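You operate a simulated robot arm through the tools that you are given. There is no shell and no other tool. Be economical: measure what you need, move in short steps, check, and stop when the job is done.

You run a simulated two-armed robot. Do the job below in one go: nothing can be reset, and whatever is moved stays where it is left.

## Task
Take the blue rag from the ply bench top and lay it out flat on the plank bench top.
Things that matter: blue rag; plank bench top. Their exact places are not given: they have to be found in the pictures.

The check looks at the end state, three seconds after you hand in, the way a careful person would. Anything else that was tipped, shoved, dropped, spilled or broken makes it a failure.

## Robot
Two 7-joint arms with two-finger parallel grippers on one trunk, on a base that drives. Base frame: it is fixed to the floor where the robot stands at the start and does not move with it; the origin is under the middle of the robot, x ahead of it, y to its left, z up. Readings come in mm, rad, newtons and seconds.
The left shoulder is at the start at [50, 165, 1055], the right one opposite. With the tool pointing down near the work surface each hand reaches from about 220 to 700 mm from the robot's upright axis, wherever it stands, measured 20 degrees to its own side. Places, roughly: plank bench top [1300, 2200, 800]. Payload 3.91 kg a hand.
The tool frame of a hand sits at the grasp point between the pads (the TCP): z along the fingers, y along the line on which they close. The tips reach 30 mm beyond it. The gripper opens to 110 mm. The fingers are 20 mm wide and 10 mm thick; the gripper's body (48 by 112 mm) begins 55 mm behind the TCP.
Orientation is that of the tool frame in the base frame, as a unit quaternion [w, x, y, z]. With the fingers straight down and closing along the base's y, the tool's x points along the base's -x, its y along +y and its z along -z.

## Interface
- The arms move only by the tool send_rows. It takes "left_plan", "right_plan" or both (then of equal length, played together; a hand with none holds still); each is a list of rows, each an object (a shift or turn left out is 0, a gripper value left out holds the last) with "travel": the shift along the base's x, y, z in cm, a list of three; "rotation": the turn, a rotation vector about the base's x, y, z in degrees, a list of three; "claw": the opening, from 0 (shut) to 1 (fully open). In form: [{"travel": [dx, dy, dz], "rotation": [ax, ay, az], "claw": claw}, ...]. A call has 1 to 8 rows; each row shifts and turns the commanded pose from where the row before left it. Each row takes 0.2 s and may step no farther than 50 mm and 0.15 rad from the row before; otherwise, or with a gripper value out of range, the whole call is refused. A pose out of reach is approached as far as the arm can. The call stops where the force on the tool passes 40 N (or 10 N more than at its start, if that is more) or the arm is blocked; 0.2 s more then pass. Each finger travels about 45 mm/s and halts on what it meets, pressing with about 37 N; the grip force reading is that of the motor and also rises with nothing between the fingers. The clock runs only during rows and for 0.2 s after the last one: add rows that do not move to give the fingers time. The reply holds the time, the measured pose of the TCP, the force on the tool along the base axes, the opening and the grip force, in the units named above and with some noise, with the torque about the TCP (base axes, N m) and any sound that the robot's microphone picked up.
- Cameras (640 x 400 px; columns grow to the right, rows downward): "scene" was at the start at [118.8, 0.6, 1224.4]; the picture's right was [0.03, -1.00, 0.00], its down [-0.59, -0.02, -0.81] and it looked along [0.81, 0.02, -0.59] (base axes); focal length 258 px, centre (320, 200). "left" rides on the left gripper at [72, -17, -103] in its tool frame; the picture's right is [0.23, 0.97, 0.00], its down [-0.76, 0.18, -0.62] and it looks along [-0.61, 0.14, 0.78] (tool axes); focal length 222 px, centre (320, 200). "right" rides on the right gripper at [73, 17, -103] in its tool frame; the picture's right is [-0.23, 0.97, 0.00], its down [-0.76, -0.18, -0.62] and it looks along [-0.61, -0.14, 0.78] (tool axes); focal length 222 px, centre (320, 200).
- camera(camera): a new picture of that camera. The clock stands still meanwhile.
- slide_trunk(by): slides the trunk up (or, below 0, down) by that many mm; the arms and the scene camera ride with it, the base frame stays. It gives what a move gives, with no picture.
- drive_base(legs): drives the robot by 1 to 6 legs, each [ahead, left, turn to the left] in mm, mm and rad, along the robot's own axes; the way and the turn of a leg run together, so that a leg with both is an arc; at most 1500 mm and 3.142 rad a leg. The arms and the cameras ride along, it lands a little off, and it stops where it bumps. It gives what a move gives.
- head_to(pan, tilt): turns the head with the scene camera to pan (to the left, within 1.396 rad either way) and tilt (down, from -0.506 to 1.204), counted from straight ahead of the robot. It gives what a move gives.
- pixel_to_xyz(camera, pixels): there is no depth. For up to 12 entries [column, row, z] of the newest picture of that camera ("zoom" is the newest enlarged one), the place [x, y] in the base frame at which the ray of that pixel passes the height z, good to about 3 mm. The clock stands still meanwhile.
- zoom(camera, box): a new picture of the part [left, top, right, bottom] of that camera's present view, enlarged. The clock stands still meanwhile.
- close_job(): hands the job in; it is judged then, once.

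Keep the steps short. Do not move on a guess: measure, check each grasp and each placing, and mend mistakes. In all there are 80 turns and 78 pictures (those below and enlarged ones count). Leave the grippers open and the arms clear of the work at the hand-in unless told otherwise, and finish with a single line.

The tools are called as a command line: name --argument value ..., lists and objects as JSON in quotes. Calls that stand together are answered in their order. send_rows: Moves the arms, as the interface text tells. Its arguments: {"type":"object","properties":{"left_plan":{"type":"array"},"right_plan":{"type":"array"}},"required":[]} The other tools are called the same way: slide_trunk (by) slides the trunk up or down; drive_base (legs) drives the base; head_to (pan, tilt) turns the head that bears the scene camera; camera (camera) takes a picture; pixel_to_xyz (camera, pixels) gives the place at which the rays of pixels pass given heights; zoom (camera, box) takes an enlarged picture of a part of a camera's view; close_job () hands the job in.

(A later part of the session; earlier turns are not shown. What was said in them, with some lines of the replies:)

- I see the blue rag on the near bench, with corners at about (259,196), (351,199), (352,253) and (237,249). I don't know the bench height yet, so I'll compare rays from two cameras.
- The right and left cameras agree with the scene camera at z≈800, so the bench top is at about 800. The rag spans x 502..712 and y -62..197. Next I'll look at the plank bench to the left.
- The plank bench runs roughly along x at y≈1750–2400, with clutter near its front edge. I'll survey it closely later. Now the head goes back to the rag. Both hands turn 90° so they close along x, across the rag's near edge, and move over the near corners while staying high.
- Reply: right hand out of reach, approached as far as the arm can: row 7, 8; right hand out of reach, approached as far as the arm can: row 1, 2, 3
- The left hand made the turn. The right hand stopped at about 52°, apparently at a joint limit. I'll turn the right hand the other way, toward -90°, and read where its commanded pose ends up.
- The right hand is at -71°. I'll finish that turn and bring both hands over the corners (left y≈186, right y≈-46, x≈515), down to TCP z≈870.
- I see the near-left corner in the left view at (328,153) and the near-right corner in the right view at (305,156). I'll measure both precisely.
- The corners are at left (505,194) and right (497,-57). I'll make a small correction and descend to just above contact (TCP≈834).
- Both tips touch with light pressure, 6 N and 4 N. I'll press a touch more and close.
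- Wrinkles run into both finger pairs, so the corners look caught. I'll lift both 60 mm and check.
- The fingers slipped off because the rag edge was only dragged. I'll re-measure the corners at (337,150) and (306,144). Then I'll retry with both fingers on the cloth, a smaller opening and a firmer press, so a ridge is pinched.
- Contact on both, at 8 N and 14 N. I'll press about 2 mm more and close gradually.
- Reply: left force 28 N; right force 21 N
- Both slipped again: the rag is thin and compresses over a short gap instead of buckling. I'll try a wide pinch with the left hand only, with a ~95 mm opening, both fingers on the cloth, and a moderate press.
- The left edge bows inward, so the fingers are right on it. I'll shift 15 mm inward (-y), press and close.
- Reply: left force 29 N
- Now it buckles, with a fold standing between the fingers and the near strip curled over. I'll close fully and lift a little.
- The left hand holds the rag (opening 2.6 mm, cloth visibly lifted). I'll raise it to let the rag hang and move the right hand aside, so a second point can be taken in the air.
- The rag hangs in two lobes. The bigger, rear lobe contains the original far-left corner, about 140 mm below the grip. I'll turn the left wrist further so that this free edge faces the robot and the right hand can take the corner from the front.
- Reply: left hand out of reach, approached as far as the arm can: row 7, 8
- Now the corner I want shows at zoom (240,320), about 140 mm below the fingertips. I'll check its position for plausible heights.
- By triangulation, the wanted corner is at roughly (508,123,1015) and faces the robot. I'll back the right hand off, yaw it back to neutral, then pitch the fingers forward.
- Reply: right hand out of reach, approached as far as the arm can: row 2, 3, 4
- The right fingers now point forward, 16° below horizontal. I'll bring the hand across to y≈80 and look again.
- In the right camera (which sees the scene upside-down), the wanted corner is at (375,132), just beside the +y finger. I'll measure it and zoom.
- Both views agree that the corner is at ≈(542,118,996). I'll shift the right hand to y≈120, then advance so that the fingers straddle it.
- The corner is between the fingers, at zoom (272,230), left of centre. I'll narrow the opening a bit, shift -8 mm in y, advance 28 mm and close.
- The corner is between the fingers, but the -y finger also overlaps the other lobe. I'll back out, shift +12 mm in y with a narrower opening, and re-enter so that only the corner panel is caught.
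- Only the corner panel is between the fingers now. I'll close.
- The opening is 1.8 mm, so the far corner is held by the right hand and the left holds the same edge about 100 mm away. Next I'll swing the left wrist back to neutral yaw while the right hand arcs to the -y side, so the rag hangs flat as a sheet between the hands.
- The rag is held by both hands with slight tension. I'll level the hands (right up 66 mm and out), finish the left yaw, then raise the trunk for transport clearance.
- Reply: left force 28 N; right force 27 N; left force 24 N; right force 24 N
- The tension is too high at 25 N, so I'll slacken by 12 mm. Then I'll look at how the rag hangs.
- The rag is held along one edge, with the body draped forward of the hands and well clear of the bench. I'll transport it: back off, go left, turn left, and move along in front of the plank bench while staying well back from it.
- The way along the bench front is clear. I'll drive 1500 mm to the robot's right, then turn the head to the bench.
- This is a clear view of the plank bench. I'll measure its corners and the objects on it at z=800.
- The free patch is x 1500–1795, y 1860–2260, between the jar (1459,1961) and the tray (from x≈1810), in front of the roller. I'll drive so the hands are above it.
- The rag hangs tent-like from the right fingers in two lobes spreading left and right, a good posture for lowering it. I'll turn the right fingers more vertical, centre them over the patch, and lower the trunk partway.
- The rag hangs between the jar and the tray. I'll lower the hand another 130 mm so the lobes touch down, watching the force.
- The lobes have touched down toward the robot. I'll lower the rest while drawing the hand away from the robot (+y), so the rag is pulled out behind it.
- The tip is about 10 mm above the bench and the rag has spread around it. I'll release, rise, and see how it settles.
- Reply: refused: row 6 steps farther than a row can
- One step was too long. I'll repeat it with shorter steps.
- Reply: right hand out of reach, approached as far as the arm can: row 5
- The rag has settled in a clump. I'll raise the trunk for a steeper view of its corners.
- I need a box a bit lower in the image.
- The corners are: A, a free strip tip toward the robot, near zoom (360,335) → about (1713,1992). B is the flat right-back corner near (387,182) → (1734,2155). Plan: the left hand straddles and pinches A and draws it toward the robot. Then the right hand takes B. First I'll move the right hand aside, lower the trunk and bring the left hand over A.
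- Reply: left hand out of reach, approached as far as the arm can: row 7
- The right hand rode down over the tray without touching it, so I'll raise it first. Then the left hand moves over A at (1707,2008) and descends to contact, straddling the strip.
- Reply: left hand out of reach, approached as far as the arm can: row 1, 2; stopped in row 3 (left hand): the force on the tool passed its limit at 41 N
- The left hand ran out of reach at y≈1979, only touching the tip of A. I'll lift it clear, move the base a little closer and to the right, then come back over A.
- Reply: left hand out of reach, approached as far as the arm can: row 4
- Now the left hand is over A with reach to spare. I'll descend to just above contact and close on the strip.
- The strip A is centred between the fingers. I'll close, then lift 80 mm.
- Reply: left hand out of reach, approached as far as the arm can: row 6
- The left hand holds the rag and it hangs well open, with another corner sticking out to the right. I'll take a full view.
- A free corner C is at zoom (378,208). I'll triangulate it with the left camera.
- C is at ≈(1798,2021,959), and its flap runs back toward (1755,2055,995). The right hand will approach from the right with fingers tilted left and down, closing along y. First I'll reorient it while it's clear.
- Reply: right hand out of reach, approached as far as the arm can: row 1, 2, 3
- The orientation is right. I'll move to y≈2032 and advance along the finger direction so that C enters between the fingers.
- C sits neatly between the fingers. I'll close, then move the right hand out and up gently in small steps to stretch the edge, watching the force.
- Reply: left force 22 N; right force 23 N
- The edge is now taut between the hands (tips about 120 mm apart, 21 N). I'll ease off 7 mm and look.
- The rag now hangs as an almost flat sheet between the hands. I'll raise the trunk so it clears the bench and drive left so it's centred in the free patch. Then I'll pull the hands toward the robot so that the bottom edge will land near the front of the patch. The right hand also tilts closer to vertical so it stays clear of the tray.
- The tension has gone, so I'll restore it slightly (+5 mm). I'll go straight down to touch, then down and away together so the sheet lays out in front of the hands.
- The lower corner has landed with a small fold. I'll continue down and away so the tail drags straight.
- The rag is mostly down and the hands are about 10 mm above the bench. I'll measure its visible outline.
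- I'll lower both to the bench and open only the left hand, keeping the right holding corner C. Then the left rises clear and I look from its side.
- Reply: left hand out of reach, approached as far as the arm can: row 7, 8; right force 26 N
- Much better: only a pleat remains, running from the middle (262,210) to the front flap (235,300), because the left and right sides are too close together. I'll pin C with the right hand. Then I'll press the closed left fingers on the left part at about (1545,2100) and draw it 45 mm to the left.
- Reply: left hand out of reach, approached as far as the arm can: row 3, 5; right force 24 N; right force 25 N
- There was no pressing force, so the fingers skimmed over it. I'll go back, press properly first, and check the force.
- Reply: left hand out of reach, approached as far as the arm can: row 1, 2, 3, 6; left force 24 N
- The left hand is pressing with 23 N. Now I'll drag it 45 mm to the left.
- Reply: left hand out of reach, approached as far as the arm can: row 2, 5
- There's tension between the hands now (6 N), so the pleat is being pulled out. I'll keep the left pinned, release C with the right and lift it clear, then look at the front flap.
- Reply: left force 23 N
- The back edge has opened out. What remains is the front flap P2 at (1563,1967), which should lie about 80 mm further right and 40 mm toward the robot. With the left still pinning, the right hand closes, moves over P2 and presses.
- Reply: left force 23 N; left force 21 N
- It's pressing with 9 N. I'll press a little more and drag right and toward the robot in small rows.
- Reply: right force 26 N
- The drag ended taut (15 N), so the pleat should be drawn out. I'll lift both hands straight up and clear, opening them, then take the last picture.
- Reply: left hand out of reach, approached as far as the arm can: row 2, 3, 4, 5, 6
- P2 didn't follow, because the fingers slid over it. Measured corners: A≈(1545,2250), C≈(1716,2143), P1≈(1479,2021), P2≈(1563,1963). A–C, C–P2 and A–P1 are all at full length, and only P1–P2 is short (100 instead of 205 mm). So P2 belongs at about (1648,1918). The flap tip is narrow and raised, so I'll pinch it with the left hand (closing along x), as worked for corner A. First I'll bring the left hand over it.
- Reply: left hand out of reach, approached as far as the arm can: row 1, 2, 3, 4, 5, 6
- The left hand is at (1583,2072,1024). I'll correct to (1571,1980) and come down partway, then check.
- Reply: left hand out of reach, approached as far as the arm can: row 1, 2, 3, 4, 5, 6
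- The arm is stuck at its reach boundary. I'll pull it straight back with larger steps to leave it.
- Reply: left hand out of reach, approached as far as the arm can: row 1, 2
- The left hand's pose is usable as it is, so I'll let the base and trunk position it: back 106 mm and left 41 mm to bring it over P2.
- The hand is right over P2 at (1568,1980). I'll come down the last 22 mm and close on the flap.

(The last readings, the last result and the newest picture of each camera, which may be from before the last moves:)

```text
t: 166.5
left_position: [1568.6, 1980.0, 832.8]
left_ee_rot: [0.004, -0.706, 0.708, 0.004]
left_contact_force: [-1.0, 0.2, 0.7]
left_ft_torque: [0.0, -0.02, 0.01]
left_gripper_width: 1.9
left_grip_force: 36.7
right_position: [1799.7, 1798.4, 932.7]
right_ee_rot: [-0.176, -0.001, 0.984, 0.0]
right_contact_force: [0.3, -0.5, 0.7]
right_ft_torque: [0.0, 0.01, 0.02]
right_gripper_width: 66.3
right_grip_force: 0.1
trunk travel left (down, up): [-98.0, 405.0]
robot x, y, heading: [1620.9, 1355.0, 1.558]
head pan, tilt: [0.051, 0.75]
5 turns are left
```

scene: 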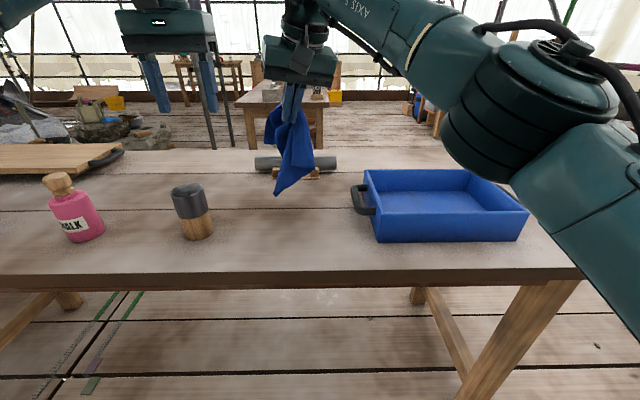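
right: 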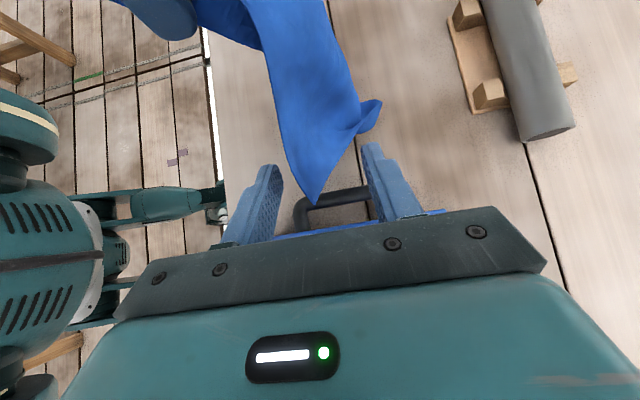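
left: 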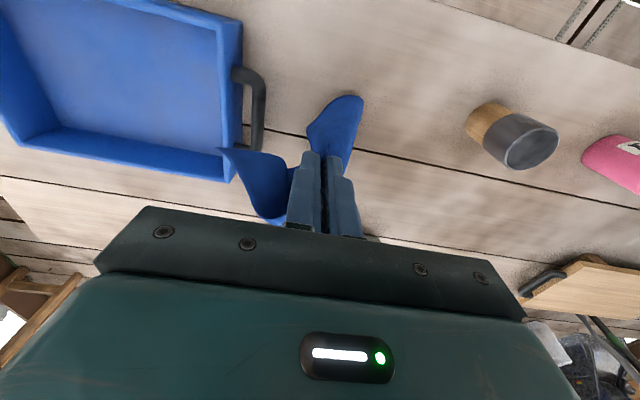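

I have P2 (opening 1.9 mm). I'll lift it 30 mm, carry it 85 mm right and 50 mm toward the robot with the base, and lower it again.

slide_trunk --by 30

drive_base --legs '[[-50, -87, 0]]'

slide_trunk --by -28

```text
t: 167.2
left_position: [1568.7, 1981.5, 864.8]
left_ee_rot: [0.004, -0.707, 0.707, 0.004]
left_contact_force: [-0.3, -0.3, 0.0]
left_ft_torque: [-0.03, -0.01, 0.01]
left_gripper_width: 1.9
left_grip_force: 37.0
right_position: [1799.7, 1798.4, 963.7]
right_ee_rot: [-0.176, -0.002, 0.984, 0.0]
right_contact_force: [-0.1, -0.2, -0.2]
right_ft_torque: [0.03, -0.01, 0.0]
right_gripper_width: 65.9
right_grip_force: 0.1
trunk travel left (down, up): [-128.0, 375.0]
robot x, y, heading: [1622.2, 1360.2, 1.559]
head pan, tilt: [0.051, 0.75]
```

```text
t: 168.6
left_position: [1652.3, 1928.7, 865.0]
left_ee_rot: [-0.004, 0.707, -0.707, -0.004]
left_contact_force: [0.5, -0.3, 0.9]
left_ft_torque: [0.01, 0.0, 0.03]
left_gripper_width: 2.0
left_grip_force: 36.8
right_position: [1883.1, 1745.3, 962.3]
right_ee_rot: [-0.177, -0.005, 0.984, -0.001]
right_contact_force: [0.2, 0.2, -0.7]
right_ft_torque: [0.02, 0.0, -0.02]
right_gripper_width: 66.0
right_grip_force: 0.0
trunk travel left (down, up): [-128.0, 375.0]
robot x, y, heading: [1711.4, 1306.1, 1.564]
head pan, tilt: [0.051, 0.75]
```

```text
t: 169.4
left_position: [1650.1, 1928.1, 835.9]
left_ee_rot: [0.004, -0.707, 0.707, 0.004]
left_contact_force: [-0.4, -0.1, 0.6]
left_ft_torque: [0.02, 0.01, -0.02]
left_gripper_width: 1.7
left_grip_force: 37.0
right_position: [1882.4, 1747.3, 936.1]
right_ee_rot: [-0.176, -0.004, 0.984, -0.001]
right_contact_force: [0.2, 0.1, 0.3]
right_ft_torque: [-0.03, 0.05, 0.0]
right_gripper_width: 66.1
right_grip_force: 0.1
trunk travel left (down, up): [-100.0, 403.0]
robot x, y, heading: [1707.6, 1305.6, 1.561]
head pan, tilt: [0.051, 0.75]
4 turns are left
```

P2 has been set down at (1650,1928) without tension. I'll open, raise clear, and use the last picture.

send_rows --left_plan '[{"claw": 0.15}, {"claw": 0.3}, {}, {}]'

slide_trunk --by 200

zoom --camera "scene" --box '[200, 60, 500, 260]'

```text
t: 170.4
left_position: [1651.4, 1928.2, 836.0]
left_ee_rot: [-0.003, 0.707, -0.707, -0.004]
left_contact_force: [0.5, 0.3, 0.1]
left_ft_torque: [0.02, 0.02, 0.0]
left_gripper_width: 33.1
left_grip_force: 0.2
right_position: [1882.1, 1745.7, 934.9]
right_ee_rot: [-0.177, -0.003, 0.984, 0.0]
right_contact_force: [0.3, 0.6, 0.9]
right_ft_torque: [-0.02, 0.0, 0.0]
right_gripper_width: 66.1
right_grip_force: 0.0
trunk travel left (down, up): [-100.0, 403.0]
robot x, y, heading: [1709.0, 1305.0, 1.559]
head pan, tilt: [0.051, 0.75]
```

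```text
t: 172.5
left_position: [1650.2, 1928.0, 1036.3]
left_ee_rot: [-0.004, 0.708, -0.706, -0.004]
left_contact_force: [1.5, -0.5, -0.2]
left_ft_torque: [0.01, -0.04, 0.02]
left_gripper_width: 33.2
left_grip_force: 0.2
right_position: [1882.4, 1748.4, 1134.8]
right_ee_rot: [-0.176, -0.004, 0.984, -0.002]
right_contact_force: [-0.5, 0.2, 0.8]
right_ft_torque: [0.01, -0.04, -0.03]
right_gripper_width: 66.2
right_grip_force: 0.1
trunk travel left (down, up): [-300.0, 203.0]
robot x, y, heading: [1706.2, 1305.7, 1.563]
head pan, tilt: [0.051, 0.75]
```

```text
refused: no pictures are left
3 turns are left
```

No pictures are left, so I can't look at the final state. The readings are consistent with the plan: P2 was held until it was set down at its computed place without tension. I'll open both grippers, back away, and hand in.

drive_base --legs '[[-250, 0, 0]]'

send_rows --left_plan '[{"claw": 0.9}, {}, {}]' --right_plan '[{"claw": 0.9}, {}, {}]'

```text
t: 174.3
left_position: [1648.1, 1687.2, 1037.4]
left_ee_rot: [0.004, -0.706, 0.708, 0.004]
left_contact_force: [0.4, -0.6, -0.1]
left_ft_torque: [0.0, -0.02, 0.02]
left_gripper_width: 33.3
left_grip_force: 0.2
right_position: [1881.2, 1505.7, 1135.3]
right_ee_rot: [-0.176, -0.002, 0.984, -0.001]
right_contact_force: [0.5, -0.9, -0.1]
right_ft_torque: [-0.01, 0.01, 0.03]
right_gripper_width: 66.1
right_grip_force: 0.1
trunk travel left (down, up): [-300.0, 203.0]
robot x, y, heading: [1704.9, 1066.1, 1.563]
head pan, tilt: [0.051, 0.75]
```

```text
t: 175.1
left_position: [1648.7, 1687.2, 1035.8]
left_ee_rot: [0.004, -0.707, 0.708, 0.004]
left_contact_force: [-0.3, 0.3, 0.5]
left_ft_torque: [-0.02, -0.01, 0.02]
left_gripper_width: 98.9
left_grip_force: 0.1
right_position: [1879.9, 1506.0, 1134.6]
right_ee_rot: [-0.177, -0.003, 0.984, 0.0]
right_contact_force: [1.3, -0.3, 0.5]
right_ft_torque: [-0.01, 0.0, 0.04]
right_gripper_width: 99.0
right_grip_force: 0.0
trunk travel left (down, up): [-300.0, 203.0]
robot x, y, heading: [1704.1, 1063.5, 1.559]
head pan, tilt: [0.051, 0.75]
2 turns are left
```

Both grippers are open and the arms are clear, so I'm handing in.

close_job

```text
The job is handed in.
```

The blue rag is on the plank bench top, spread between the jar and the tray; I ran out of pictures before the last fold was pulled out, so I have not seen whether it lies fully flat.
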